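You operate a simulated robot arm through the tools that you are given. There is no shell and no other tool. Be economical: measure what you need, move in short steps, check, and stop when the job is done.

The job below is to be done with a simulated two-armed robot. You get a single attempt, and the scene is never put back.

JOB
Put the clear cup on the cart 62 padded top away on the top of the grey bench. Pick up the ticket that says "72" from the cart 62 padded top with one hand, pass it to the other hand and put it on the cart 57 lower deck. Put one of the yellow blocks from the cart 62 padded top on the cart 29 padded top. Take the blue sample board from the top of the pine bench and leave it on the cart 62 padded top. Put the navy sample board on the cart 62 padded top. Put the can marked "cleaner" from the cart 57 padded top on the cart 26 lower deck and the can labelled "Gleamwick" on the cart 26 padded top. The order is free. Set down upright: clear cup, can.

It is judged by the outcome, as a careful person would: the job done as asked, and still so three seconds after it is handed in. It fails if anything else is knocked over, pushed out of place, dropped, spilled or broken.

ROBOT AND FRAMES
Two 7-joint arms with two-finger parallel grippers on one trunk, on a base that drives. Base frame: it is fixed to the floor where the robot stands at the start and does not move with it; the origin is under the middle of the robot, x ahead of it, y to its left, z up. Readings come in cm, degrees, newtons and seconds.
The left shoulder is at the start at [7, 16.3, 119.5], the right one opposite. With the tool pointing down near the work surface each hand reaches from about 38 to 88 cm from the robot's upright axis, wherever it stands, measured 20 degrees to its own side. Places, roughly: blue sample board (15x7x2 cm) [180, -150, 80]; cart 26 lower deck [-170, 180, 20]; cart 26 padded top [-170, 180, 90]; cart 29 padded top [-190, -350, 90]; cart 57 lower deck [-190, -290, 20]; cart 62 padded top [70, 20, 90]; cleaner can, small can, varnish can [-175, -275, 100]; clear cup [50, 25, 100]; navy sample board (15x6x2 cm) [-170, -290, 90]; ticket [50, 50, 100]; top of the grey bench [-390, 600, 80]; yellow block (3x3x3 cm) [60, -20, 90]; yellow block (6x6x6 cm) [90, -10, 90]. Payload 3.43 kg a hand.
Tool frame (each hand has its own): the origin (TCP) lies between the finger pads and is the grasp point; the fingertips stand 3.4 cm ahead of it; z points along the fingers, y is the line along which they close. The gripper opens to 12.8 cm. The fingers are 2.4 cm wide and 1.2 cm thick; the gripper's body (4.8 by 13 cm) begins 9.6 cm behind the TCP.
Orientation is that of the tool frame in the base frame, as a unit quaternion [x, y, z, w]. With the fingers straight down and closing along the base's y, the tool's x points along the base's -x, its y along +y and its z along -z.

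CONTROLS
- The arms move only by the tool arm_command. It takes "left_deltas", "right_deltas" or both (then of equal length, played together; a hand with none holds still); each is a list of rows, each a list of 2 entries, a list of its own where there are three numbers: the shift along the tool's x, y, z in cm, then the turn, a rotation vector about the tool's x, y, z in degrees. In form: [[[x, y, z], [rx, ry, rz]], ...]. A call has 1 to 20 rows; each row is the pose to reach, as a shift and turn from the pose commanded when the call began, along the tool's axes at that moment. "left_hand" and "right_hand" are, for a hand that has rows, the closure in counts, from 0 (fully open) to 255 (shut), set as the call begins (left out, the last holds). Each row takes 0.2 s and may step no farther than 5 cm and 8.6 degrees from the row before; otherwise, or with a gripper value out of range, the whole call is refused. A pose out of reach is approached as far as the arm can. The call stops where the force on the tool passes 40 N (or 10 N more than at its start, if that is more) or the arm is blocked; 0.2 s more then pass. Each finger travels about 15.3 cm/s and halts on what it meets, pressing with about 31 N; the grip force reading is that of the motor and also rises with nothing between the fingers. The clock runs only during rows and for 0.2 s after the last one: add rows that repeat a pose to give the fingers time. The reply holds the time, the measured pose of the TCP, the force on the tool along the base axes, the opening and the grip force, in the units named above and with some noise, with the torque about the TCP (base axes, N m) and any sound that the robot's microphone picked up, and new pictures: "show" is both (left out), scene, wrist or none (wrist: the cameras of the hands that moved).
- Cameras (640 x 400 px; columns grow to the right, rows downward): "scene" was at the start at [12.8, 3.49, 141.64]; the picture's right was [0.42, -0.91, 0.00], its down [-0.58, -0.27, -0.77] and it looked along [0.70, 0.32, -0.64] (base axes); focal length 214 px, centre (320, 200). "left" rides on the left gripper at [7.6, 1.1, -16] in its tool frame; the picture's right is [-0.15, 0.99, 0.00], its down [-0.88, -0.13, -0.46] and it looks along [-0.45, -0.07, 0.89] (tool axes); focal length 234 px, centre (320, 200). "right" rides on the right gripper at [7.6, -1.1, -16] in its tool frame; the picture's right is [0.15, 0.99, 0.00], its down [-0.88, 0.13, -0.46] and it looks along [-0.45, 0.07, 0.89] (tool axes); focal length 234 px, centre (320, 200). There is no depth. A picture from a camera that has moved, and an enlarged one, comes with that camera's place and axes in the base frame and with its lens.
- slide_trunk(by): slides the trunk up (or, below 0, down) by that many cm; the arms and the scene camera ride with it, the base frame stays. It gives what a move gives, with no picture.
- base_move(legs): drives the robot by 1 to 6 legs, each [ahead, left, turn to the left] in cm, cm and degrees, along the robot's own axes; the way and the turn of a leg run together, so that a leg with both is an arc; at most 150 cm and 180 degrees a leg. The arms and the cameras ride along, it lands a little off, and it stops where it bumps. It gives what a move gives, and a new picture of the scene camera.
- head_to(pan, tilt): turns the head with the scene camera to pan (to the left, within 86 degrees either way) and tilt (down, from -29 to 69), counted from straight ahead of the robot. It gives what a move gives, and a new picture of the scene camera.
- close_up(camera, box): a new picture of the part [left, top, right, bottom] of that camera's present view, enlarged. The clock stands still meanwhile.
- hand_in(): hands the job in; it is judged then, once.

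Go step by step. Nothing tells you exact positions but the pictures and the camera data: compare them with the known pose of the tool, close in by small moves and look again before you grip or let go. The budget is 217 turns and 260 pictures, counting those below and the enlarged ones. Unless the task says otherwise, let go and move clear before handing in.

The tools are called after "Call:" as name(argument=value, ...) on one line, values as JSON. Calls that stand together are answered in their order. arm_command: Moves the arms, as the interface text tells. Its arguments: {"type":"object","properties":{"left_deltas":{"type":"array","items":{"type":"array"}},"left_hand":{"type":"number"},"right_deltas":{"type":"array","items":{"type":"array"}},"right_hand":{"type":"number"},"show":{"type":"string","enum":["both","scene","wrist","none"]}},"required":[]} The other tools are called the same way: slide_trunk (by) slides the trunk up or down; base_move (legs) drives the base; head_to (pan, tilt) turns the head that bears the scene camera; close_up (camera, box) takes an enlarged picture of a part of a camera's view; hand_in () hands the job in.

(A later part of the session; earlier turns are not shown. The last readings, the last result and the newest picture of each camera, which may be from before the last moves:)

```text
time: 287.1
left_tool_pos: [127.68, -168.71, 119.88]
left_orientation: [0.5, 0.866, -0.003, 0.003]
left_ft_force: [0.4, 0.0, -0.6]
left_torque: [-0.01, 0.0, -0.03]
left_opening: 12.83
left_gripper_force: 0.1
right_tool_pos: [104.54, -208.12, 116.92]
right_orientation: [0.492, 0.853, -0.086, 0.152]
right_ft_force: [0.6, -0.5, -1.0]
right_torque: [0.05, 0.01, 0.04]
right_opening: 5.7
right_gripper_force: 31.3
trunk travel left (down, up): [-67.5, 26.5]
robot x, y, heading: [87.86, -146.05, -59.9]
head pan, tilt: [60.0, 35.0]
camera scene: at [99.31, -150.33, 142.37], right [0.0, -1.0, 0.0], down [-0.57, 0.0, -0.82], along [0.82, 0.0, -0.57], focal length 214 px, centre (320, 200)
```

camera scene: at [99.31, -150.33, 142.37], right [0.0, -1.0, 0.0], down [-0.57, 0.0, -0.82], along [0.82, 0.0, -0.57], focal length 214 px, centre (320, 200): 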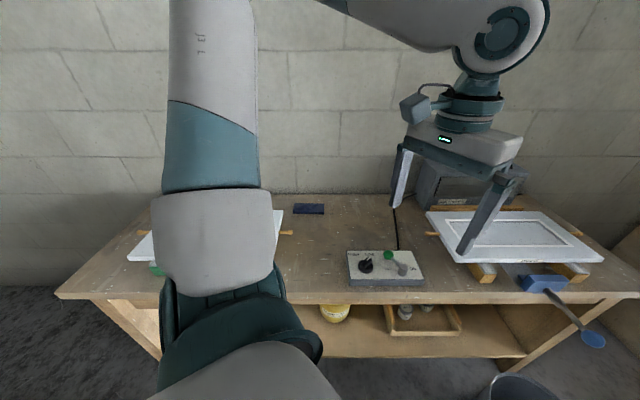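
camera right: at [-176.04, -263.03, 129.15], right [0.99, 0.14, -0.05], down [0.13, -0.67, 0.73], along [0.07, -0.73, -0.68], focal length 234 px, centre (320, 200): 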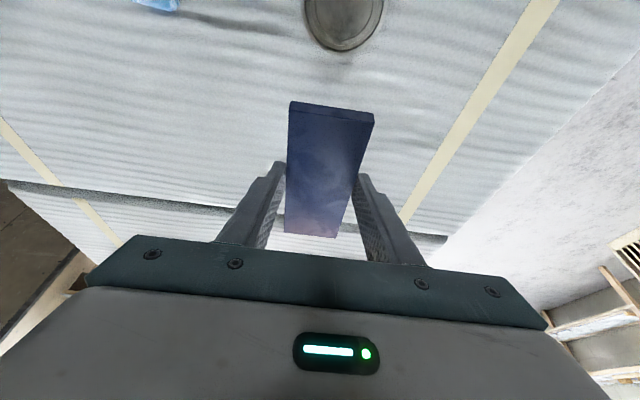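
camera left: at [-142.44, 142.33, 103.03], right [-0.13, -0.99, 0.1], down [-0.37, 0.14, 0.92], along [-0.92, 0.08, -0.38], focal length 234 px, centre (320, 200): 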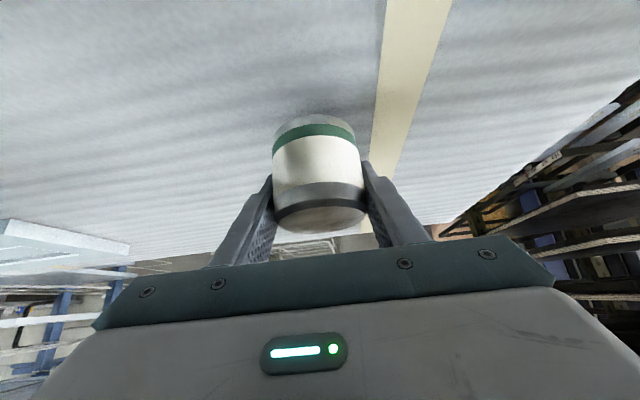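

I'll move 8 cm closer to the bench, then swing the left hand out over the blue board, staying high.

Call:
base_move(legs=[[4, 6.9, 0]])

Call:
arm_command(left_deltas=[[[0, 4.5, 0], [0, 0, 7.5]], [[0, 9, 0], [0, 0, 15]], [[0, 13.5, 0], [0, 0, 22.5]], [[0, 18, 0], [0, 0, 30]], [[0, 22.5, 0], [0, 0, 30]], [[0, 27, 0], [0, 0, 30]], [[-0.5, 31.5, 0], [0, 0, 30]], [[-1, 36, 0], [0, 0, 30]], [[-1.2, 40.5, 0], [0, 0, 30]], [[-1.4, 45, 1], [0, 0, 30]], [[-1.6, 48.5, 4], [0, 0, 30]], [[-1.6, 50, 8], [0, 0, 30]], [[-1.6, 50, 10], [0, 0, 30]], [[-1.6, 50, 10], [0, 0, 30]]], show="both")

```text
time: 288.1
left_tool_pos: [135.67, -168.6, 119.87]
left_orientation: [0.5, 0.866, -0.001, 0.003]
left_ft_force: [-0.6, -0.7, -0.7]
left_torque: [0.0, 0.0, 0.0]
left_opening: 12.79
left_gripper_force: 0.1
right_tool_pos: [112.42, -208.07, 116.87]
right_orientation: [0.492, 0.853, -0.086, 0.152]
right_ft_force: [0.3, -0.3, -1.0]
right_torque: [0.06, 0.01, -0.03]
right_opening: 5.72
right_gripper_force: 32.0
trunk travel left (down, up): [-67.5, 26.5]
robot x, y, heading: [95.95, -145.97, -60.1]
head pan, tilt: [60.0, 35.0]
camera scene: at [107.15, -150.26, 142.38], right [0.0, -1.0, 0.0], down [-0.57, 0.0, -0.82], along [0.82, 0.0, -0.57], focal length 214 px, centre (320, 200)
```

scene: 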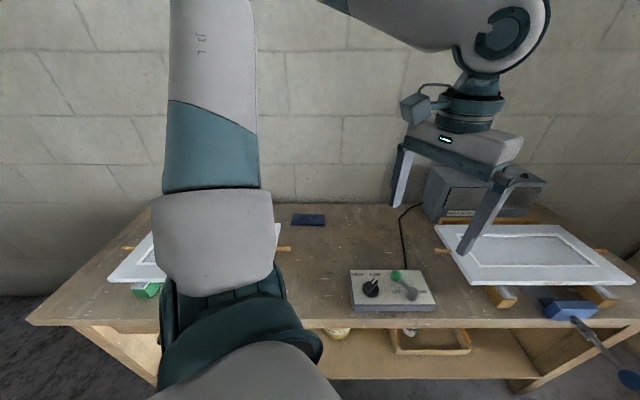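

```text
time: 291.1
left_tool_pos: [179.75, -145.0, 109.82]
left_orientation: [0.707, 0.707, 0.0, 0.004]
left_ft_force: [-1.0, -1.1, -0.4]
left_torque: [0.02, 0.01, 0.02]
left_opening: 12.8
left_gripper_force: 0.1
right_tool_pos: [112.32, -208.0, 116.97]
right_orientation: [0.492, 0.853, -0.086, 0.152]
right_ft_force: [-0.5, 0.1, -1.1]
right_torque: [0.03, 0.01, 0.04]
right_opening: 5.73
right_gripper_force: 30.9
trunk travel left (down, up): [-67.5, 26.5]
robot x, y, heading: [95.98, -145.74, -59.9]
head pan, tilt: [60.0, 35.0]
camera scene: at [107.26, -150.23, 142.37], right [0.0, -1.0, 0.0], down [-0.57, 0.0, -0.82], along [0.82, 0.0, -0.57], focal length 214 px, centre (320, 200)
camera left: at [180.81, -137.49, 125.73], right [0.99, -0.15, 0.01], down [-0.13, -0.88, 0.46], along [-0.06, -0.46, -0.89], focal length 234 px, centre (320, 200)
```

scene: 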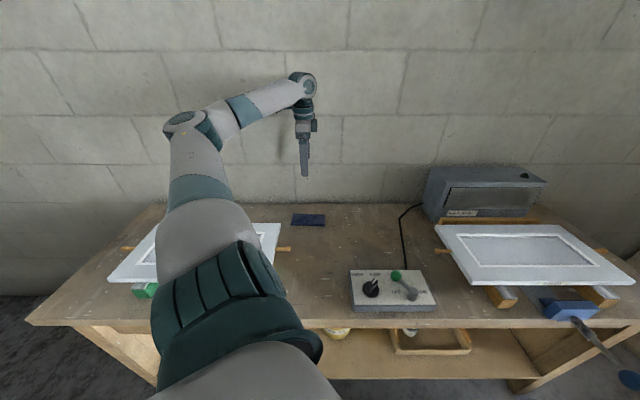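
left: 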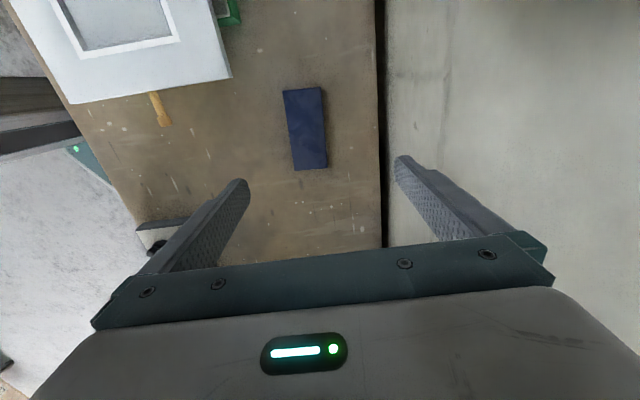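

The blue board is right below, centred near [177.3, -145.3]. I'll descend partway and check.

Call:
arm_command(left_deltas=[[[-0.3, -2.4, 3], [0, 0, 0]], [[-0.3, -2.4, 7.5], [0, 0, 0]], [[-0.3, -2.4, 12], [0, 0, 0]], [[-0.3, -2.4, 16.5], [0, 0, 0]], [[-0.3, -2.4, 21], [0, 0, 0]], [[-0.3, -2.4, 22.5], [0, 0, 0]], [[-0.3, -2.4, 22.5], [0, 0, 0]]], left_hand=0, show="wrist")

```text
time: 292.7
left_tool_pos: [177.55, -145.51, 87.39]
left_orientation: [0.707, 0.707, 0.0, 0.005]
left_ft_force: [-0.2, 0.2, 0.0]
left_torque: [0.03, 0.02, -0.02]
left_opening: 12.79
left_gripper_force: 0.1
right_tool_pos: [112.51, -207.9, 116.82]
right_orientation: [0.492, 0.853, -0.086, 0.152]
right_ft_force: [1.1, -0.2, -0.9]
right_torque: [0.02, 0.0, -0.01]
right_opening: 5.72
right_gripper_force: 31.1
trunk travel left (down, up): [-67.5, 26.5]
robot x, y, heading: [96.04, -145.99, -59.9]
head pan, tilt: [60.0, 35.0]
camera left: at [178.64, -137.94, 103.24], right [0.99, -0.15, 0.01], down [-0.13, -0.88, 0.46], along [-0.06, -0.46, -0.89], focal length 234 px, centre (320, 200)
```

left: 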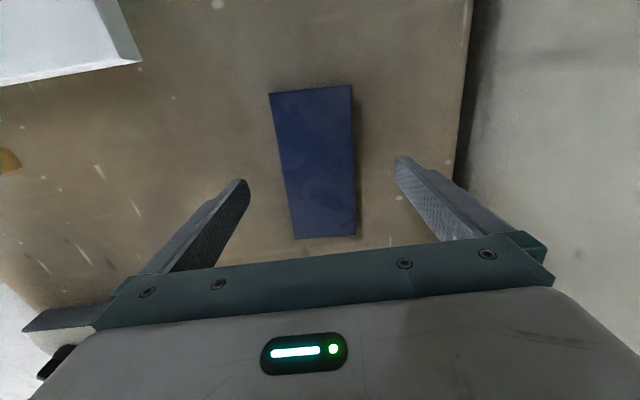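

Board top is at about z 81.5. Descending 3.6 cm more, then closing.

Call:
arm_command(left_deltas=[[[0, -0.2, 1.5], [0, 0, 0]], [[0, -0.2, 2.6], [0, 0, 0]], [[0, -0.2, 3.2], [0, 0, 0]], [[0, -0.2, 3.6], [0, 0, 0]], [[0, -0.2, 3.6], [0, 0, 0]]], show="none")

Call:
arm_command(left_deltas=[[[0, 0, 0], [0, 0, 0]], [[0, 0, 0], [0, 0, 0]], [[0, 0, 0], [0, 0, 0]]], left_hand=255, show="wrist")

```text
time: 293.5
left_tool_pos: [177.41, -145.42, 85.43]
left_orientation: [0.707, 0.707, 0.0, 0.008]
left_ft_force: [-16.0, 4.3, 32.2]
left_torque: [0.52, 2.85, -0.36]
left_opening: 12.83
left_gripper_force: 0.0
right_tool_pos: [112.17, -207.94, 116.96]
right_orientation: [0.491, 0.853, -0.086, 0.153]
right_ft_force: [1.3, 0.5, -1.4]
right_torque: [0.04, 0.05, 0.02]
right_opening: 5.72
right_gripper_force: 30.8
trunk travel left (down, up): [-67.5, 26.5]
robot x, y, heading: [95.81, -145.68, -60.0]
head pan, tilt: [60.0, 35.0]
stopped in row 3 (left hand): the force on the tool passed its limit at 47 N (the readings are from after the stop); the commanded pose is now the measured one
```

```text
time: 294.3
left_tool_pos: [177.25, -145.61, 85.48]
left_orientation: [0.706, 0.708, 0.002, 0.009]
left_ft_force: [-21.5, -0.2, 30.9]
left_torque: [0.31, 1.93, 0.21]
left_opening: 6.37
left_gripper_force: 30.5
right_tool_pos: [111.9, -208.01, 116.98]
right_orientation: [0.493, 0.852, -0.085, 0.154]
right_ft_force: [-0.4, 0.1, -0.9]
right_torque: [0.02, 0.02, -0.01]
right_opening: 5.73
right_gripper_force: 31.0
trunk travel left (down, up): [-67.5, 26.5]
robot x, y, heading: [95.64, -145.5, -60.0]
head pan, tilt: [60.0, 35.0]
camera left: at [178.16, -138.06, 101.32], right [0.99, -0.14, 0.02], down [-0.14, -0.88, 0.46], along [-0.05, -0.46, -0.89], focal length 234 px, centre (320, 200)
```

left: 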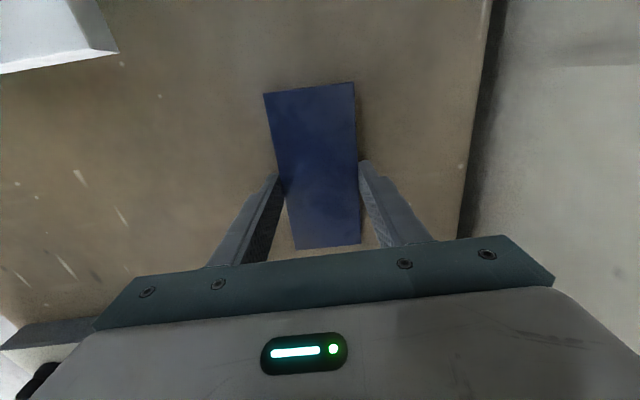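

The fingers touched the bench and then closed on the board (6.4 cm). Lifting.

Call:
arm_command(left_deltas=[[[0, 0, -1.5], [0, 0, 0]], [[0, 0, -4], [0, 0, 0]], [[0, 0, -8], [0, 0, 0]], [[0, 0, -12.5], [0, 0, 0]], [[0, 0, -17], [0, 0, 0]], [[0, 0, -21.5], [0, 0, 0]], [[0, 0, -26], [0, 0, 0]], [[0, 0, -30.5], [0, 0, 0]], [[0, 0, -33], [0, 0, 0]], [[0, 0, -33], [0, 0, 0]]], show="both")

```text
time: 296.5
left_tool_pos: [177.43, -145.22, 117.83]
left_orientation: [0.706, 0.708, 0.001, 0.007]
left_ft_force: [0.3, -0.3, -1.4]
left_torque: [0.03, 0.07, 0.04]
left_opening: 6.35
left_gripper_force: 31.3
right_tool_pos: [112.61, -208.03, 116.78]
right_orientation: [0.491, 0.853, -0.087, 0.152]
right_ft_force: [-0.1, 0.4, -1.1]
right_torque: [0.04, 0.01, -0.01]
right_opening: 5.77
right_gripper_force: 31.3
trunk travel left (down, up): [-67.5, 26.5]
robot x, y, heading: [95.94, -146.09, -60.2]
head pan, tilt: [60.0, 35.0]
camera scene: at [107.38, -150.2, 142.36], right [0.0, -1.0, 0.0], down [-0.57, 0.0, -0.82], along [0.82, 0.0, -0.57], focal length 214 px, centre (320, 200)
camera left: at [178.31, -137.77, 133.73], right [0.99, -0.14, 0.01], down [-0.13, -0.88, 0.46], along [-0.06, -0.46, -0.89], focal length 234 px, centre (320, 200)
```

scene: 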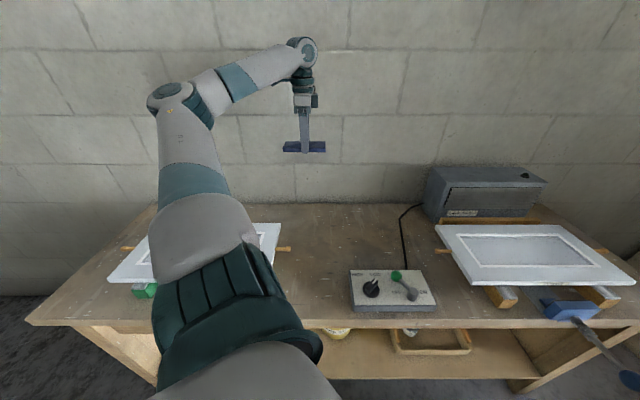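
left: 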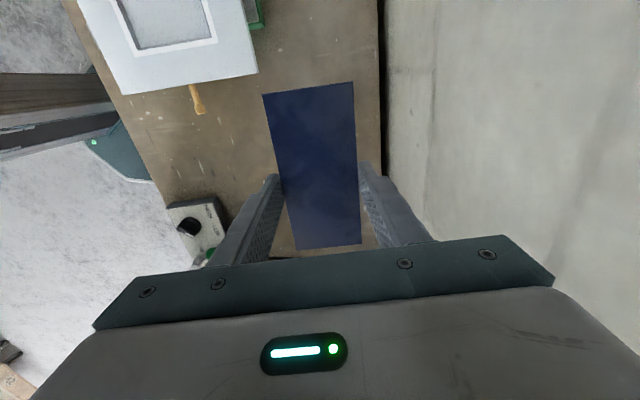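

Blue board held. I'll bring the left arm back in front of me.

Call:
arm_command(left_deltas=[[[-1.5, -4, 0], [0, 0, 0]], [[-3.5, -8, 0], [0, 0, 0]], [[-5.5, -12, 0], [0, 0, 0]], [[-7.5, -16, 0], [0, 0, 0]], [[-9.5, -20, 0], [0, 0, 0]], [[-12, -24, 0], [0, 0, 0]], [[-14.5, -28, 0], [0, 0, -7]], [[-17, -32, 0], [0, 0, -14]], [[-19.5, -36, 0], [0, 0, -21]], [[-22, -40, 0], [0, 0, -30]], [[-22, -40, 0], [0, 0, -30]]], show="none")

```text
refused: row 10 steps farther than a row can; nothing moved
```

Call:
arm_command(left_deltas=[[[-1.5, -4, 0], [0, 0, 0]], [[-3.5, -8, 0], [0, 0, 0]], [[-5.5, -12, 0], [0, 0, 0]], [[-7.5, -16, 0], [0, 0, 0]], [[-9.5, -20, 0], [0, 0, 0]], [[-12, -24, 0], [0, 0, 0]], [[-14.5, -28, 0], [0, 0, -7.5]], [[-17, -32, 0], [0, 0, -15]], [[-19.5, -36, 0], [0, 0, -22.5]], [[-22, -40, 0], [0, 0, -30]], [[-22, -40, 0], [0, 0, -30]]], show="none")

Call:
base_move(legs=[[-22, -38, 0], [0, 0, 60], [-80, 0, 0], [0, 90, 0]])

Call:
head_to(pan=0, tilt=35)

```text
time: 298.9
left_tool_pos: [137.32, -167.47, 117.69]
left_orientation: [0.498, 0.867, -0.001, 0.007]
left_ft_force: [0.7, 0.5, -0.9]
left_torque: [-0.02, 0.06, -0.01]
left_opening: 6.35
left_gripper_force: 30.9
right_tool_pos: [112.7, -207.9, 116.86]
right_orientation: [0.491, 0.853, -0.086, 0.152]
right_ft_force: [-0.2, 0.0, -0.8]
right_torque: [-0.03, 0.03, -0.04]
right_opening: 5.72
right_gripper_force: 31.0
trunk travel left (down, up): [-67.5, 26.5]
robot x, y, heading: [95.73, -145.92, -59.8]
head pan, tilt: [60.0, 35.0]
```

```text
time: 312.5
left_tool_pos: [9.36, -30.7, 117.84]
left_orientation: [-0.004, 1.0, 0.002, 0.007]
left_ft_force: [-0.7, -0.2, -1.8]
left_torque: [-0.01, -0.02, -0.01]
left_opening: 6.33
left_gripper_force: 31.4
right_tool_pos: [32.61, -72.33, 116.86]
right_orientation: [-0.003, 0.985, 0.002, 0.174]
right_ft_force: [-0.6, -0.9, -0.3]
right_torque: [0.0, 0.01, 0.0]
right_opening: 5.69
right_gripper_force: 31.0
trunk travel left (down, up): [-67.5, 26.5]
robot x, y, heading: [-29.47, -56.07, 0.3]
head pan, tilt: [60.0, 35.0]
camera scene: at [-20.31, -48.34, 142.37], right [0.87, -0.49, 0.0], down [-0.28, -0.5, -0.82], along [0.41, 0.71, -0.57], focal length 214 px, centre (320, 200)
```

scene: 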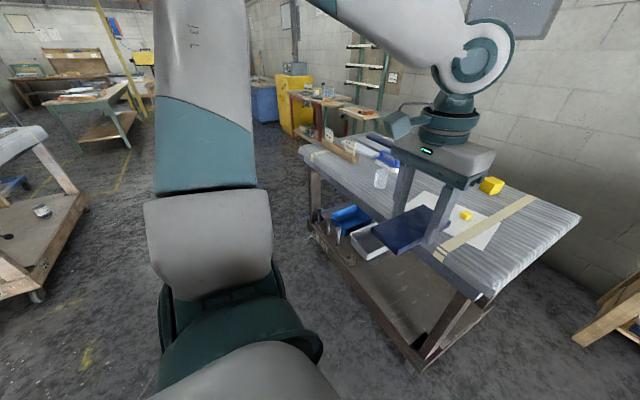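

```text
time: 313.8
left_tool_pos: [9.53, -30.58, 117.63]
left_orientation: [-0.005, 1.0, 0.002, 0.007]
left_ft_force: [-0.1, 0.3, -0.6]
left_torque: [-0.02, 0.04, -0.01]
left_opening: 6.33
left_gripper_force: 31.4
right_tool_pos: [32.56, -72.25, 116.89]
right_orientation: [-0.004, 0.985, 0.002, 0.175]
right_ft_force: [-1.2, 0.1, 0.0]
right_torque: [0.03, 0.02, 0.02]
right_opening: 5.73
right_gripper_force: 31.2
trunk travel left (down, up): [-67.5, 26.5]
robot x, y, heading: [-29.12, -56.15, 0.5]
head pan, tilt: [0.0, 35.0]
camera scene: at [-15.87, -55.9, 142.37], right [0.01, -1.0, 0.0], down [-0.57, 0.0, -0.82], along [0.82, 0.01, -0.57], focal length 214 px, centre (320, 200)
```

scene: 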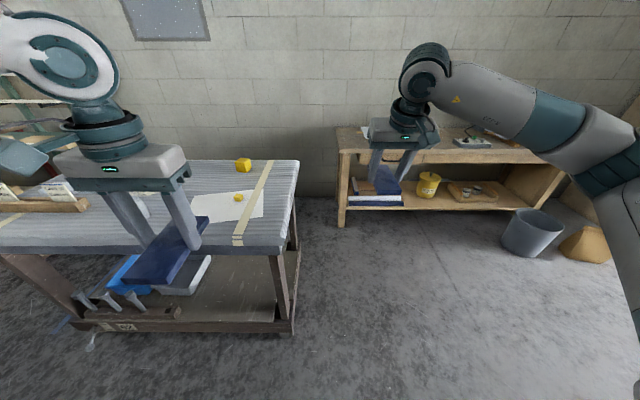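

I have both boards. The best free spot on cart 62 is behind the paper at its right end, so I'll drive round to that end and face +y.

Call:
base_move(legs=[[0, -42, 0], [112, 0, 0], [0, 0, 89.5]])

Call:
head_to(pan=0, tilt=40)

```text
time: 325.6
left_tool_pos: [58.09, -58.14, 117.8]
left_orientation: [0.711, -0.703, -0.007, -0.003]
left_ft_force: [-0.1, 0.8, -1.5]
left_torque: [-0.01, 0.02, -0.02]
left_opening: 6.3
left_gripper_force: 31.6
right_tool_pos: [99.66, -35.05, 116.86]
right_orientation: [0.699, -0.693, -0.125, -0.122]
right_ft_force: [1.1, -0.3, -1.7]
right_torque: [-0.04, -0.01, -0.01]
right_opening: 5.75
right_gripper_force: 30.9
trunk travel left (down, up): [-67.5, 26.5]
robot x, y, heading: [83.17, -97.52, 90.5]
head pan, tilt: [0.0, 35.0]
camera scene: at [83.41, -83.62, 142.37], right [1.0, 0.01, 0.0], down [0.01, -0.57, -0.82], along [-0.01, 0.82, -0.57], focal length 214 px, centre (320, 200)
```

scene: 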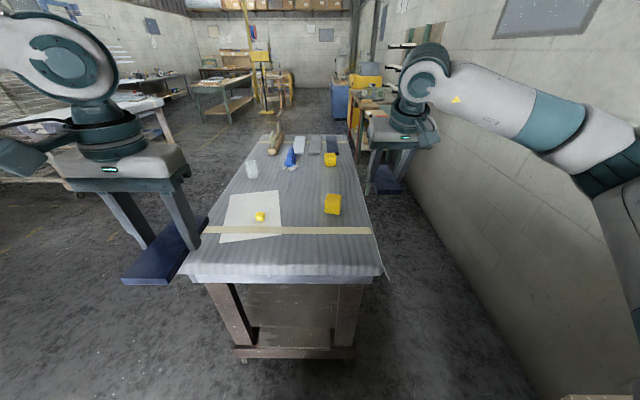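

```text
time: 326.3
left_tool_pos: [58.12, -58.31, 117.68]
left_orientation: [0.711, -0.703, -0.007, -0.003]
left_ft_force: [-0.2, -0.4, -0.6]
left_torque: [-0.04, 0.0, 0.04]
left_opening: 6.31
left_gripper_force: 31.3
right_tool_pos: [99.64, -34.96, 116.88]
right_orientation: [0.7, -0.692, -0.126, -0.122]
right_ft_force: [0.1, 0.2, 0.0]
right_torque: [-0.03, 0.02, -0.03]
right_opening: 5.72
right_gripper_force: 31.4
trunk travel left (down, up): [-67.5, 26.5]
robot x, y, heading: [83.56, -97.37, 90.4]
head pan, tilt: [0.0, 40.0]
camera scene: at [83.4, -83.92, 141.61], right [1.0, 0.01, 0.0], down [0.01, -0.64, -0.77], along [-0.01, 0.77, -0.64], focal length 214 px, centre (320, 200)
```

scene: 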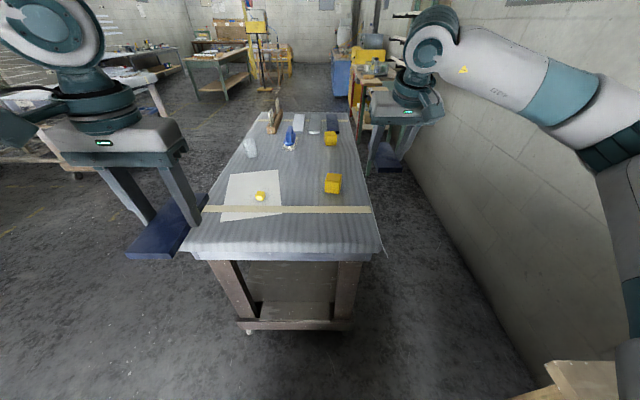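

The right end of cart 62's top is clear. I'll set the blue board first at about [76, -30] with the left hand.

Call:
arm_command(left_deltas=[[[-4, -2.5, 0], [0, 0, 0]], [[-8, -5, 0], [0, 0, 0]], [[-12, -7.5, 0], [0, 0, 0]], [[-16, -10, 0], [0, 0, 0]], [[-20, -12.5, 0], [0, 0, 0]], [[-24, -15, 0], [0, 0, 0]], [[-27.5, -17.5, 2], [0, 0, 0]], [[-28.3, -17.9, 6.5], [0, 0, 0]], [[-28.3, -17.9, 11.5], [0, 0, 0]], [[-28.3, -17.9, 16.5], [0, 0, 0]], [[-28.3, -17.9, 20], [0, 0, 0]], [[-28.3, -17.9, 22.5], [0, 0, 0]], [[-28.3, -17.9, 22.5], [0, 0, 0]]], show="both")

```text
time: 329.1
left_tool_pos: [64.5, -36.88, 100.02]
left_orientation: [0.712, -0.703, -0.006, -0.003]
left_ft_force: [0.1, 0.4, -0.6]
left_torque: [-0.02, 0.02, 0.02]
left_opening: 6.34
left_gripper_force: 30.8
left hand out of reach, approached as far as the arm can: row 5, 6, 7, 8, 9, 10, 11, 12, 13
right_tool_pos: [99.73, -35.05, 116.81]
right_orientation: [0.7, -0.693, -0.125, -0.122]
right_ft_force: [-0.3, -0.2, -0.8]
right_torque: [-0.04, 0.01, -0.02]
right_opening: 5.72
right_gripper_force: 30.8
trunk travel left (down, up): [-67.5, 26.5]
robot x, y, heading: [83.41, -97.84, 90.5]
head pan, tilt: [0.0, 40.0]
camera scene: at [83.41, -83.91, 141.61], right [1.0, 0.01, 0.0], down [0.01, -0.64, -0.77], along [-0.01, 0.77, -0.64], focal length 214 px, centre (320, 200)
camera left: at [63.57, -44.9, 115.7], right [-0.99, 0.13, 0.01], down [0.12, 0.88, 0.47], along [0.06, 0.46, -0.88], focal length 234 px, centre (320, 200)
```

scene: 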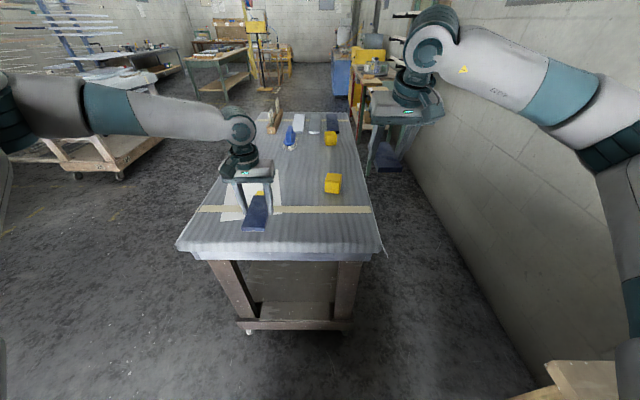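
left: 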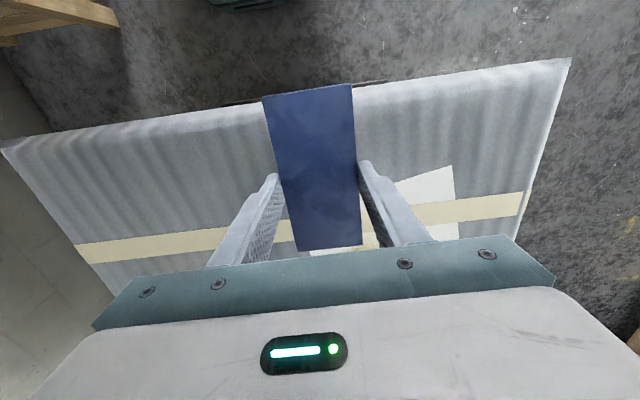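

The left arm can't reach across that far; I'll shift the base right and forward instead.

Call:
base_move(legs=[[6, -11.5, 0]])

Call:
arm_command(left_deltas=[[[0, 0, 3], [0, 0, 0]], [[0, 0, 5], [0, 0, 0]], [[0, 0, 6], [0, 0, 0]], [[0, 0, 7], [0, 0, 0]], [[0, 0, 7.7], [0, 0, 0]], [[0, 0, 8.3], [0, 0, 0]], [[0, 0, 8.9], [0, 0, 0]], [[0, 0, 9.5], [0, 0, 0]]], show="scene")

```text
time: 330.4
left_tool_pos: [75.9, -30.82, 99.86]
left_orientation: [0.71, -0.704, -0.006, -0.004]
left_ft_force: [0.2, -0.4, -0.9]
left_torque: [0.01, -0.04, 0.01]
left_opening: 6.32
left_gripper_force: 31.3
right_tool_pos: [111.02, -28.98, 116.96]
right_orientation: [0.7, -0.692, -0.124, -0.122]
right_ft_force: [-0.9, 0.1, -0.6]
right_torque: [-0.04, 0.02, -0.01]
right_opening: 5.73
right_gripper_force: 30.8
trunk travel left (down, up): [-67.5, 26.5]
robot x, y, heading: [94.79, -91.26, 90.7]
head pan, tilt: [0.0, 40.0]
camera scene: at [94.73, -77.88, 141.62], right [1.0, 0.01, 0.0], down [0.01, -0.64, -0.77], along [-0.01, 0.77, -0.64], focal length 214 px, centre (320, 200)
```

scene: 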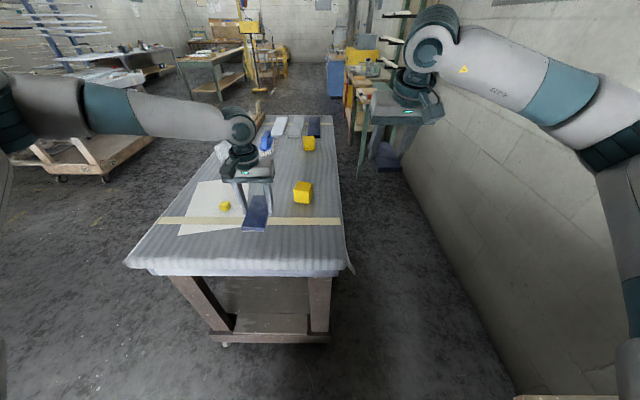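

```text
time: 332.1
left_tool_pos: [73.4, -32.34, 92.54]
left_orientation: [0.711, -0.703, -0.007, -0.005]
left_ft_force: [0.2, 0.0, -0.8]
left_torque: [0.04, 0.02, -0.02]
left_opening: 6.33
left_gripper_force: 31.3
left hand out of reach, approached as far as the arm can: row 1, 2, 3, 4, 5, 6, 7, 8
right_tool_pos: [111.15, -28.91, 116.86]
right_orientation: [0.7, -0.693, -0.126, -0.122]
right_ft_force: [-1.0, -0.5, -1.9]
right_torque: [-0.02, 0.01, 0.0]
right_opening: 5.73
right_gripper_force: 31.0
trunk travel left (down, up): [-67.5, 26.5]
robot x, y, heading: [94.87, -91.23, 90.3]
head pan, tilt: [0.0, 40.0]
camera scene: at [94.81, -77.81, 141.61], right [1.0, 0.01, 0.0], down [0.01, -0.64, -0.77], along [-0.01, 0.77, -0.64], focal length 214 px, centre (320, 200)
```

scene: 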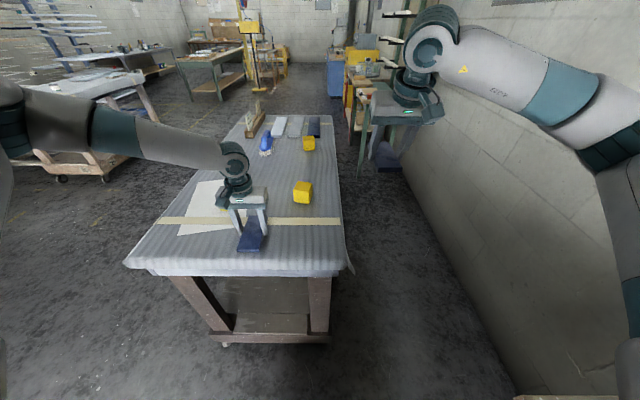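

The board is about 0.8 cm above the pad at [73.4, -32.3]. I'll lower the trunk slightly to bring it into contact.

Call:
slide_trunk(by=-0.8)

```text
time: 332.8
left_tool_pos: [73.44, -32.25, 92.27]
left_orientation: [0.711, -0.703, -0.009, -0.007]
left_ft_force: [-1.7, -7.6, 15.8]
left_torque: [-0.39, -0.51, -0.26]
left_opening: 6.35
left_gripper_force: 31.0
right_tool_pos: [111.05, -29.0, 116.22]
right_orientation: [0.701, -0.692, -0.127, -0.121]
right_ft_force: [0.2, -0.6, -1.1]
right_torque: [-0.02, -0.02, -0.03]
right_opening: 5.7
right_gripper_force: 30.8
trunk travel left (down, up): [-66.8, 27.2]
robot x, y, heading: [94.8, -91.46, 90.9]
head pan, tilt: [0.0, 40.0]
stopped: the force on the tool passed its limit at 44 N (the readings are from after the stop); the commanded pose is now the measured one
```

Contact made. I'll open gently, then rise with the trunk and the arm.

Call:
arm_command(left_deltas=[[[0, 0, 0], [0, 0, 0]], [[0, 0, 0], [0, 0, 0]], [[0, 0, -2], [0, 0, 0]], [[0, 0, -5], [0, 0, 0]], [[0, 0, -9], [0, 0, 0]], [[2, 2, -13], [0, 0, 0]], [[5, 5, -15], [0, 0, 0]], [[8, 8, -17], [0, 0, 0]], [[11, 11, -19], [0, 0, 0]], [[14, 13, -21], [0, 0, 0]]], left_hand=90, show="scene")

```text
time: 335.0
left_tool_pos: [60.48, -47.1, 112.99]
left_orientation: [0.711, -0.703, -0.009, -0.008]
left_ft_force: [0.1, 0.1, 0.0]
left_torque: [0.03, -0.01, -0.01]
left_opening: 8.29
left_gripper_force: 0.0
right_tool_pos: [110.94, -29.13, 116.2]
right_orientation: [0.7, -0.693, -0.125, -0.123]
right_ft_force: [0.2, -0.5, -1.5]
right_torque: [0.01, -0.02, -0.01]
right_opening: 5.72
right_gripper_force: 31.1
trunk travel left (down, up): [-66.8, 27.2]
robot x, y, heading: [94.85, -91.14, 90.1]
head pan, tilt: [0.0, 40.0]
camera scene: at [94.73, -78.08, 140.9], right [1.0, 0.01, 0.0], down [0.01, -0.64, -0.77], along [-0.01, 0.77, -0.64], focal length 214 px, centre (320, 200)
```

scene: 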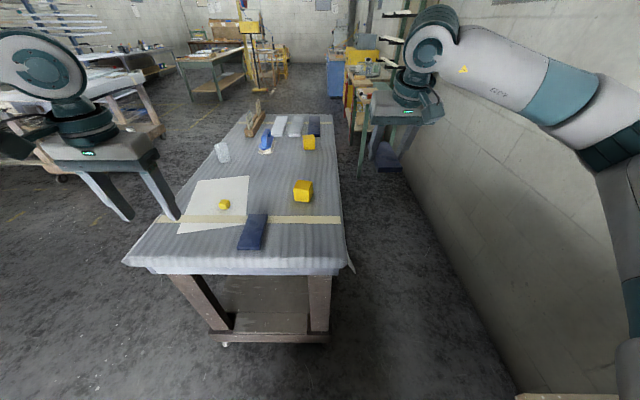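

Blue board is in place. I'll shift the base left so the right hand comes over the free spot beside it.

Call:
base_move(legs=[[-4, 20.5, 0]])

Call:
arm_command(right_deltas=[[[1.5, 0, 4.2], [0, 0, 0]], [[3, 0, 8.4], [0, 0, 0]], [[4.6, 0, 12.6], [0, 0, 0]], [[6.1, 0, 16.8], [0, 0, 0]], [[7, 0, 19.3], [0, 0, 0]], [[7, 0, 19.3], [0, 0, 0]]], show="both")

```text
time: 336.6
left_tool_pos: [39.89, -51.21, 112.93]
left_orientation: [0.714, -0.7, -0.008, -0.007]
left_ft_force: [-0.2, 0.4, 0.1]
left_torque: [0.0, -0.02, 0.01]
left_opening: 8.28
left_gripper_force: 0.1
right_tool_pos: [90.3, -33.04, 116.25]
right_orientation: [0.702, -0.691, -0.125, -0.121]
right_ft_force: [-0.1, -1.1, -0.3]
right_torque: [0.03, 0.0, -0.02]
right_opening: 5.75
right_gripper_force: 30.5
trunk travel left (down, up): [-66.8, 27.2]
robot x, y, heading: [74.34, -95.61, 90.8]
head pan, tilt: [0.0, 40.0]
camera scene: at [74.31, -82.09, 140.88], right [1.0, 0.01, 0.0], down [0.01, -0.64, -0.77], along [-0.01, 0.77, -0.64], focal length 214 px, centre (320, 200)
```

scene: 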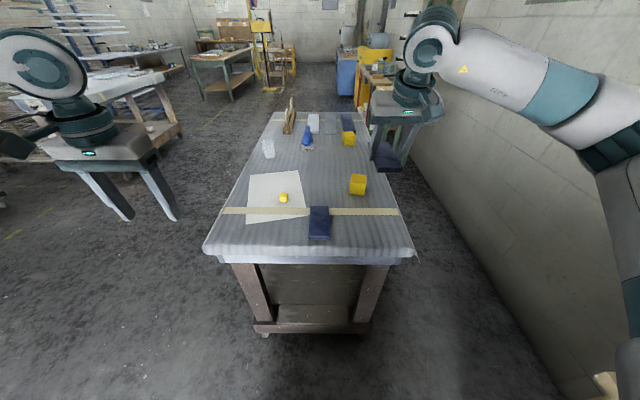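

```text
time: 338.1
left_tool_pos: [39.75, -51.19, 112.94]
left_orientation: [0.713, -0.701, -0.008, -0.007]
left_ft_force: [0.9, 0.8, 0.2]
left_torque: [0.0, -0.01, 0.02]
left_opening: 8.28
left_gripper_force: 0.0
right_tool_pos: [90.27, -32.99, 95.25]
right_orientation: [0.702, -0.69, -0.126, -0.121]
right_ft_force: [-0.3, 0.0, -2.1]
right_torque: [-0.03, 0.01, -0.04]
right_opening: 5.74
right_gripper_force: 31.3
trunk travel left (down, up): [-66.8, 27.2]
robot x, y, heading: [74.36, -95.45, 90.7]
head pan, tilt: [0.0, 40.0]
camera scene: at [74.25, -82.11, 140.88], right [1.0, 0.01, 0.0], down [0.01, -0.64, -0.77], along [-0.01, 0.77, -0.64], focal length 214 px, centre (320, 200)
camera right: at [91.65, -45.62, 107.65], right [-0.99, -0.15, -0.05], down [-0.14, 0.67, 0.73], along [-0.08, 0.73, -0.68], focal length 234 px, centre (320, 200)
```

scene: 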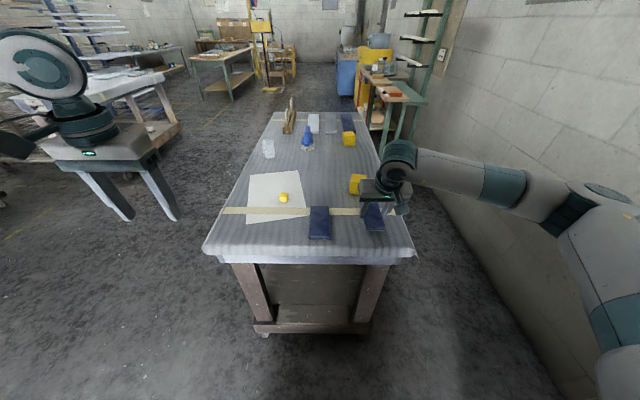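
right: 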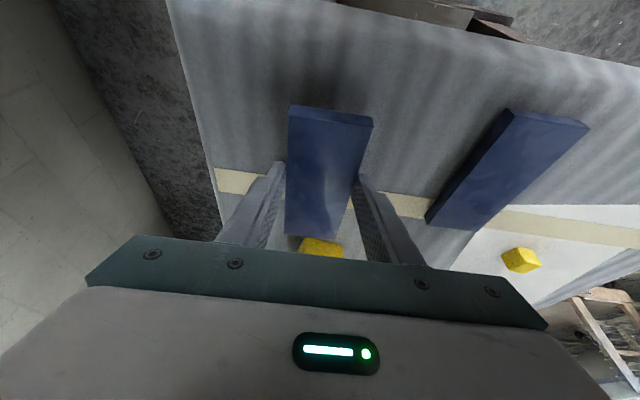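

The spot is clear. Lowering slowly to contact.

Call:
arm_command(right_deltas=[[[0.35, 0, 0.9], [0, 0, 0]], [[0.6, 0, 1.6], [0, 0, 0]], [[0.75, 0, 2.1], [0, 0, 0]], [[0.9, 0, 2.6], [0, 0, 0]], [[1.1, 0, 3.1], [0, 0, 0]], [[1.3, 0, 3.6], [0, 0, 0]], [[1.5, 0, 4.1], [0, 0, 0]]], show="none")

```text
time: 339.6
left_tool_pos: [39.78, -51.4, 112.95]
left_orientation: [0.713, -0.701, -0.01, -0.008]
left_ft_force: [-1.0, 0.7, -1.0]
left_torque: [-0.04, -0.03, 0.0]
left_opening: 8.26
left_gripper_force: 0.1
right_tool_pos: [90.28, -32.8, 92.38]
right_orientation: [0.7, -0.69, -0.132, -0.126]
right_ft_force: [-0.1, -11.2, 25.7]
right_torque: [-0.76, -0.89, -0.4]
right_opening: 5.71
right_gripper_force: 30.8
trunk travel left (down, up): [-66.8, 27.2]
robot x, y, heading: [74.7, -95.59, 90.9]
head pan, tilt: [0.0, 40.0]
stopped in row 7 (right hand): the force on the tool passed its limit at 45 N (the readings are from after the stop); the commanded pose is now the measured one
```

Down. Releasing and rising straight up.

Call:
arm_command(right_deltas=[[[-0.1, 0, -0.3], [0, 0, 0]], [[-0.1, 0, -0.3], [0, 0, 0]], [[-0.1, 0, -0.3], [0, 0, 0]], [[-1, 0, -2.8], [0, 0, 0]], [[-2.4, 0, -6.6], [0, 0, 0]], [[-3.8, 0, -10.5], [0, 0, 0]], [[-5.4, 0, -15], [0, 0, 0]], [[-7, 0, -19.3], [0, 0, 0]], [[-7.6, 0, -23], [0, 0, 0]], [[-7.6, 0, -23], [0, 0, 0]]], right_hand=90, show="scene")

Call:
close_up(camera="scene", box=[200, 110, 420, 260])

```text
time: 341.8
left_tool_pos: [39.81, -51.25, 112.81]
left_orientation: [0.712, -0.702, -0.008, -0.007]
left_ft_force: [-0.2, -0.3, -0.1]
left_torque: [-0.03, -0.03, 0.04]
left_opening: 8.3
left_gripper_force: 0.1
right_tool_pos: [90.59, -33.73, 116.54]
right_orientation: [0.701, -0.69, -0.13, -0.124]
right_ft_force: [0.1, 1.0, -0.1]
right_torque: [-0.02, -0.02, -0.02]
right_opening: 8.28
right_gripper_force: 0.1
trunk travel left (down, up): [-66.8, 27.2]
robot x, y, heading: [74.47, -95.33, 90.8]
head pan, tilt: [0.0, 40.0]
camera scene: at [74.28, -82.06, 140.87], right [1.0, 0.01, 0.0], down [0.01, -0.64, -0.77], along [-0.01, 0.77, -0.64], focal length 214 px, centre (320, 200)
```

scene: 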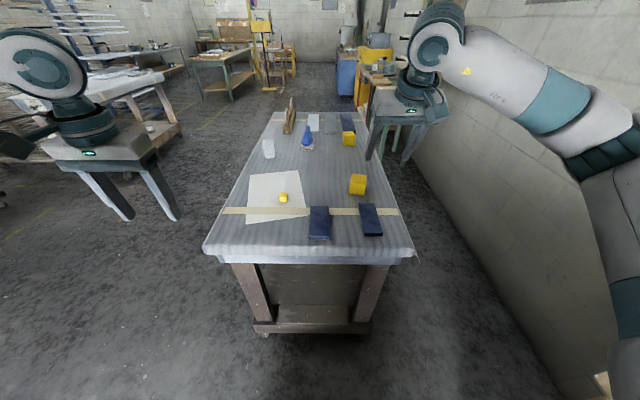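

```text
2.67 times, centred on (310, 185) of scene
camera zoom: at [74.28, -82.06, 140.87], right [1.0, 0.01, 0.0], down [0.01, -0.64, -0.77], along [-0.01, 0.77, -0.64], focal length 572 px, centre (347, 240)
```

zoom: 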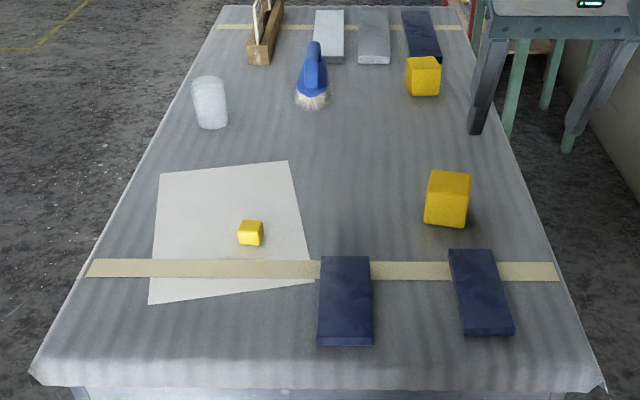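

Both boards rest on cart 62, everything else undisturbed. Next is the clear cup: I'll drive to the front of cart 62.

Call:
base_move(legs=[[0, 98, 0], [0, 0, -90.8], [0, 82, 0], [22, 0, 0]])

Call:
head_to(pan=20, tilt=45)

```text
time: 355.9
left_tool_pos: [43.29, 19.6, 112.87]
left_orientation: [-0.006, 1.0, 0.001, 0.013]
left_ft_force: [-0.1, -0.4, 0.2]
left_torque: [0.0, 0.01, 0.01]
left_opening: 8.27
left_gripper_force: 0.0
right_tool_pos: [60.48, -31.19, 116.54]
right_orientation: [-0.005, 0.983, 0.003, 0.181]
right_ft_force: [1.4, 0.5, -0.5]
right_torque: [0.01, 0.05, 0.0]
right_opening: 8.29
right_gripper_force: 0.1
trunk travel left (down, up): [-66.8, 27.2]
robot x, y, heading: [-1.14, -15.04, 0.4]
head pan, tilt: [0.0, 40.0]
camera scene: at [12.34, -14.72, 140.89], right [0.01, -1.0, 0.0], down [-0.64, -0.01, -0.77], along [0.77, 0.01, -0.64], focal length 214 px, centre (320, 200)
```

scene: 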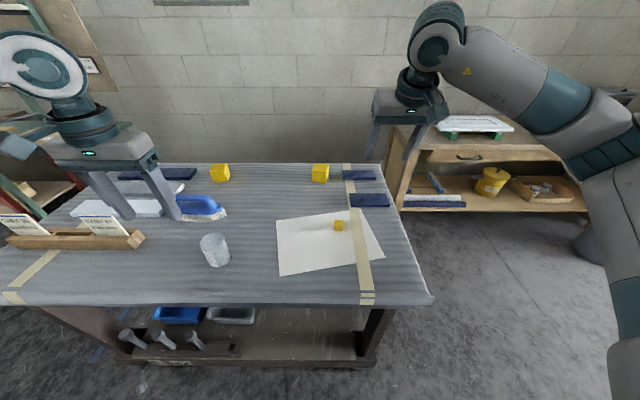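

```text
time: 356.7
left_tool_pos: [43.29, 19.58, 112.83]
left_orientation: [-0.006, 1.0, 0.001, 0.011]
left_ft_force: [0.3, -0.4, 0.8]
left_torque: [0.03, 0.0, 0.02]
left_opening: 8.28
left_gripper_force: 0.1
right_tool_pos: [60.45, -31.22, 116.64]
right_orientation: [-0.005, 0.983, 0.003, 0.181]
right_ft_force: [-0.7, 1.3, -0.4]
right_torque: [0.0, -0.02, -0.02]
right_opening: 8.3
right_gripper_force: 0.1
trunk travel left (down, up): [-66.8, 27.2]
robot x, y, heading: [-1.32, -14.6, 0.5]
head pan, tilt: [20.0, 45.0]
camera scene: at [11.48, -11.97, 140.16], right [0.35, -0.94, 0.0], down [-0.66, -0.25, -0.71], along [0.66, 0.25, -0.71], focal length 214 px, centre (320, 200)
```

scene: 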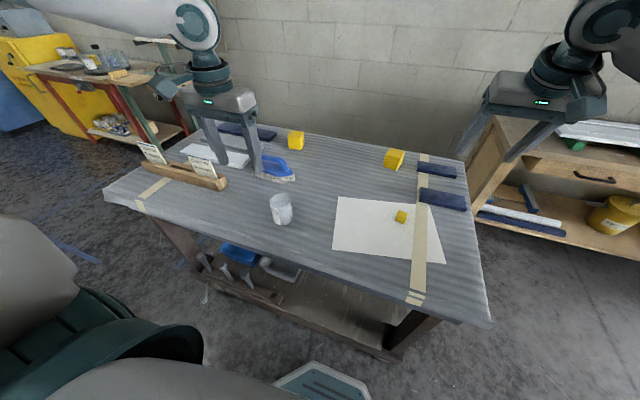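

Cup centre is about [47.8, 14.2], rim z≈97. I'll centre the left hand above it and look.

Call:
arm_command(left_deltas=[[[-2.2, -2.7, 0], [0, 0, 0]], [[-4.5, -5.4, 0], [0, 0, 0]], [[-4.5, -5.4, 0], [0, 0, 0]]], left_hand=0, show="wrist")

```text
time: 357.5
left_tool_pos: [47.83, 14.43, 112.99]
left_orientation: [-0.005, 1.0, -0.001, 0.012]
left_ft_force: [-1.1, 0.1, 0.9]
left_torque: [-0.03, -0.02, 0.05]
left_opening: 12.79
left_gripper_force: 0.0
right_tool_pos: [60.27, -30.99, 116.67]
right_orientation: [-0.005, 0.983, 0.002, 0.182]
right_ft_force: [0.0, -0.3, 0.1]
right_torque: [-0.02, 0.0, 0.01]
right_opening: 8.29
right_gripper_force: 0.0
trunk travel left (down, up): [-66.8, 27.2]
robot x, y, heading: [-1.08, -14.76, 0.7]
head pan, tilt: [20.0, 45.0]
camera left: at [39.84, 15.24, 128.72], right [0.14, 0.99, 0.0], down [0.87, -0.12, 0.48], along [0.47, -0.06, -0.88], focal length 234 px, centre (320, 200)
```

left: 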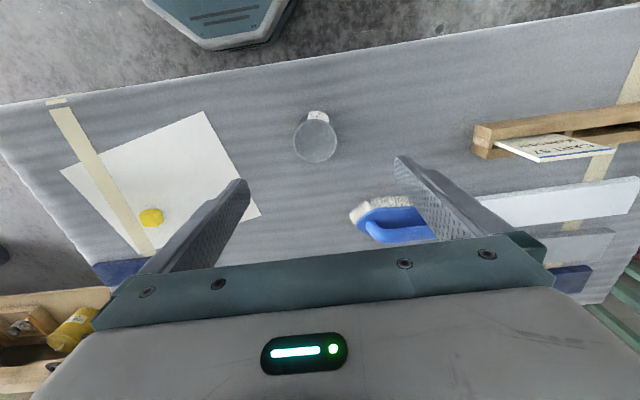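

Cup is centred; it looks empty. Descending over it.

Call:
arm_command(left_deltas=[[[0.2, -0.8, 4.5], [0, 0, 0]], [[0.2, -0.8, 9], [0, 0, 0]], [[0.2, -0.8, 13.5], [0, 0, 0]], [[0.2, -0.8, 17.5], [0, 0, 0]], [[0.2, -0.8, 19.2], [0, 0, 0]], [[0.2, -0.8, 19.2], [0, 0, 0]]], show="wrist")

```text
time: 358.9
left_tool_pos: [48.12, 13.52, 93.64]
left_orientation: [-0.005, 1.0, 0.001, 0.013]
left_ft_force: [-0.1, 0.6, 0.1]
left_torque: [-0.03, 0.02, -0.01]
left_opening: 12.78
left_gripper_force: 0.0
right_tool_pos: [60.52, -31.29, 116.62]
right_orientation: [-0.004, 0.984, 0.004, 0.181]
right_ft_force: [-0.4, 0.8, -0.7]
right_torque: [0.0, 0.01, -0.02]
right_opening: 8.25
right_gripper_force: 0.0
trunk travel left (down, up): [-66.8, 27.2]
robot x, y, heading: [-1.04, -14.66, 0.7]
head pan, tilt: [20.0, 45.0]
camera left: at [40.12, 14.17, 109.38], right [0.14, 0.99, 0.01], down [0.87, -0.12, 0.48], along [0.47, -0.06, -0.88], focal length 234 px, centre (320, 200)
```

left: 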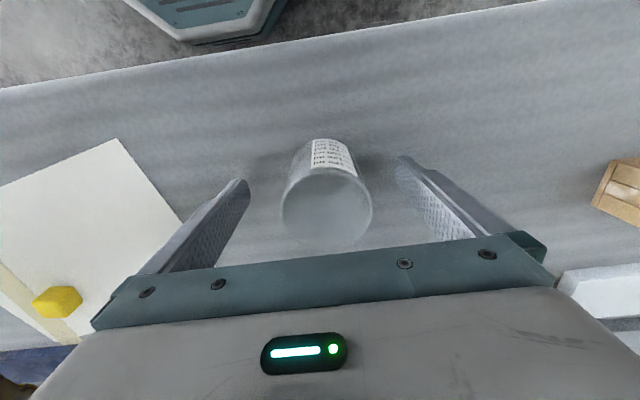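

The cup is between the fingers. Closing, then lifting slightly.

Call:
arm_command(left_deltas=[[[0, 0, 0], [0, 0, 0]], [[0, 0, 0], [0, 0, 0]], [[0, 0, 0], [0, 0, 0]]], left_hand=255, show="none")

Call:
arm_command(left_deltas=[[[0, 0, -2], [0, 0, 0]], [[0, 0, -6], [0, 0, 0]], [[0, 0, -10.5], [0, 0, 0]], [[0, 0, -15], [0, 0, 0]], [[0, 0, -19.5], [0, 0, 0]], [[0, 0, -24], [0, 0, 0]], [[0, 0, -24], [0, 0, 0]]], show="both")

```text
time: 359.7
left_tool_pos: [48.0, 13.34, 93.72]
left_orientation: [-0.004, 1.0, 0.0, 0.012]
left_ft_force: [0.4, 0.1, -0.2]
left_torque: [-0.01, -0.02, -0.02]
left_opening: 5.86
left_gripper_force: 30.7
right_tool_pos: [60.4, -31.14, 116.57]
right_orientation: [-0.005, 0.984, 0.005, 0.18]
right_ft_force: [-0.2, 0.0, -0.4]
right_torque: [0.0, 0.0, 0.01]
right_opening: 8.3
right_gripper_force: 0.1
trunk travel left (down, up): [-66.8, 27.2]
robot x, y, heading: [-1.23, -14.64, 0.7]
head pan, tilt: [20.0, 45.0]
```

```text
time: 361.3
left_tool_pos: [47.54, 13.4, 117.77]
left_orientation: [-0.006, 1.0, 0.001, 0.011]
left_ft_force: [0.7, -0.4, 0.1]
left_torque: [0.03, 0.05, 0.01]
left_opening: 5.86
left_gripper_force: 31.2
right_tool_pos: [60.57, -31.19, 116.44]
right_orientation: [-0.005, 0.984, 0.003, 0.181]
right_ft_force: [-1.4, 0.7, 0.0]
right_torque: [-0.02, 0.03, -0.01]
right_opening: 8.3
right_gripper_force: 0.1
trunk travel left (down, up): [-66.8, 27.2]
robot x, y, heading: [-0.79, -14.93, 0.4]
head pan, tilt: [20.0, 45.0]
camera scene: at [11.56, -11.93, 140.14], right [0.35, -0.94, 0.0], down [-0.66, -0.25, -0.71], along [0.66, 0.25, -0.71], focal length 214 px, centre (320, 200)
camera left: at [39.62, 14.21, 133.56], right [0.14, 0.99, 0.0], down [0.87, -0.12, 0.47], along [0.47, -0.06, -0.88], focal length 234 px, centre (320, 200)
```

scene: 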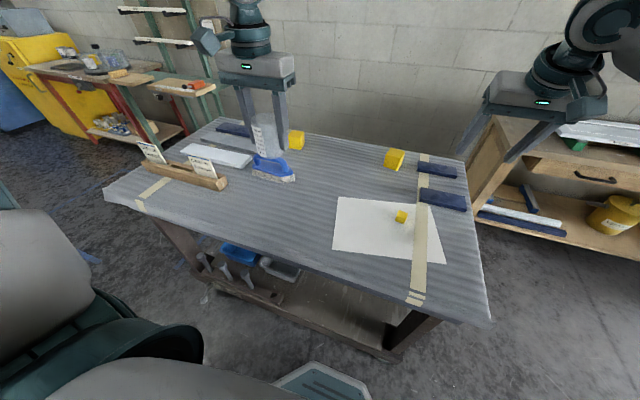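
left: 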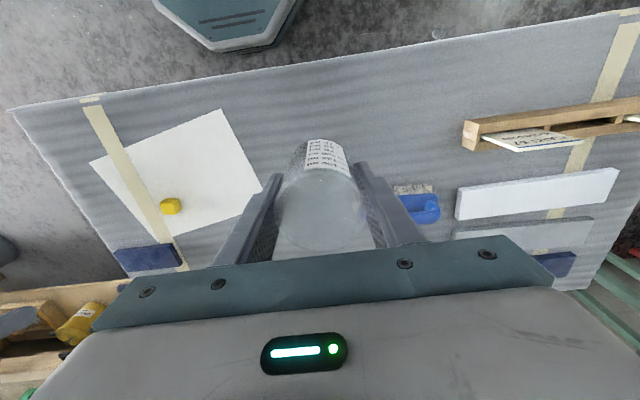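

The cup is held upright. I'll back off and drive north toward the grey bench, looking as I go.

Call:
base_move(legs=[[-75, 0, 0], [0, 0, 91], [150, 0, 0], [120, 0, 0]])

Call:
head_to(pan=25, tilt=12)

```text
time: 382.0
left_tool_pos: [-109.54, 303.0, 117.79]
left_orientation: [0.721, -0.693, -0.009, -0.007]
left_ft_force: [0.0, 0.1, 0.6]
left_torque: [-0.02, -0.01, -0.01]
left_opening: 5.89
left_gripper_force: 31.1
right_tool_pos: [-65.3, 317.31, 116.71]
right_orientation: [0.708, -0.682, -0.132, -0.124]
right_ft_force: [-0.4, 0.0, 0.5]
right_torque: [0.02, 0.01, 0.02]
right_opening: 8.25
right_gripper_force: 0.0
trunk travel left (down, up): [-66.8, 27.2]
robot x, y, heading: [-80.28, 255.27, 91.9]
head pan, tilt: [20.0, 45.0]
camera scene: at [-83.34, 267.61, 140.15], right [0.93, 0.38, 0.0], down [0.27, -0.66, -0.71], along [-0.27, 0.66, -0.71], focal length 214 px, centre (320, 200)
```

scene: 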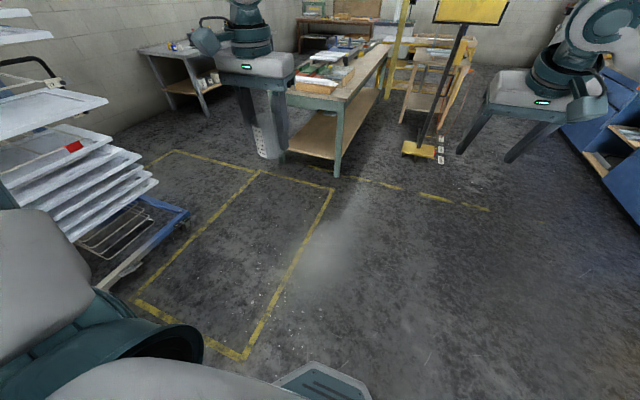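

```text
time: 383.0
left_tool_pos: [-109.7, 302.92, 117.8]
left_orientation: [0.721, -0.693, -0.009, -0.008]
left_ft_force: [0.3, -0.1, -0.1]
left_torque: [-0.01, 0.01, -0.02]
left_opening: 5.88
left_gripper_force: 30.6
right_tool_pos: [-65.34, 317.25, 116.54]
right_orientation: [0.708, -0.683, -0.132, -0.123]
right_ft_force: [0.7, 0.0, 0.6]
right_torque: [0.03, -0.03, -0.04]
right_opening: 8.27
right_gripper_force: 0.0
trunk travel left (down, up): [-66.8, 27.2]
robot x, y, heading: [-79.87, 255.12, 91.8]
head pan, tilt: [25.0, 12.0]
camera scene: at [-84.52, 268.38, 145.32], right [0.89, 0.45, 0.0], down [0.09, -0.19, -0.98], along [-0.44, 0.87, -0.21], focal length 214 px, centre (320, 200)
```

scene: 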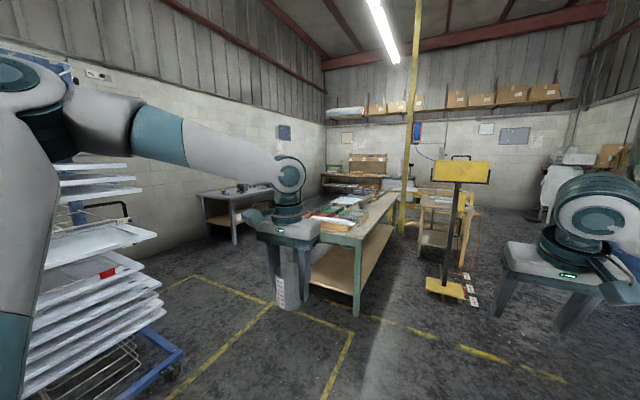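

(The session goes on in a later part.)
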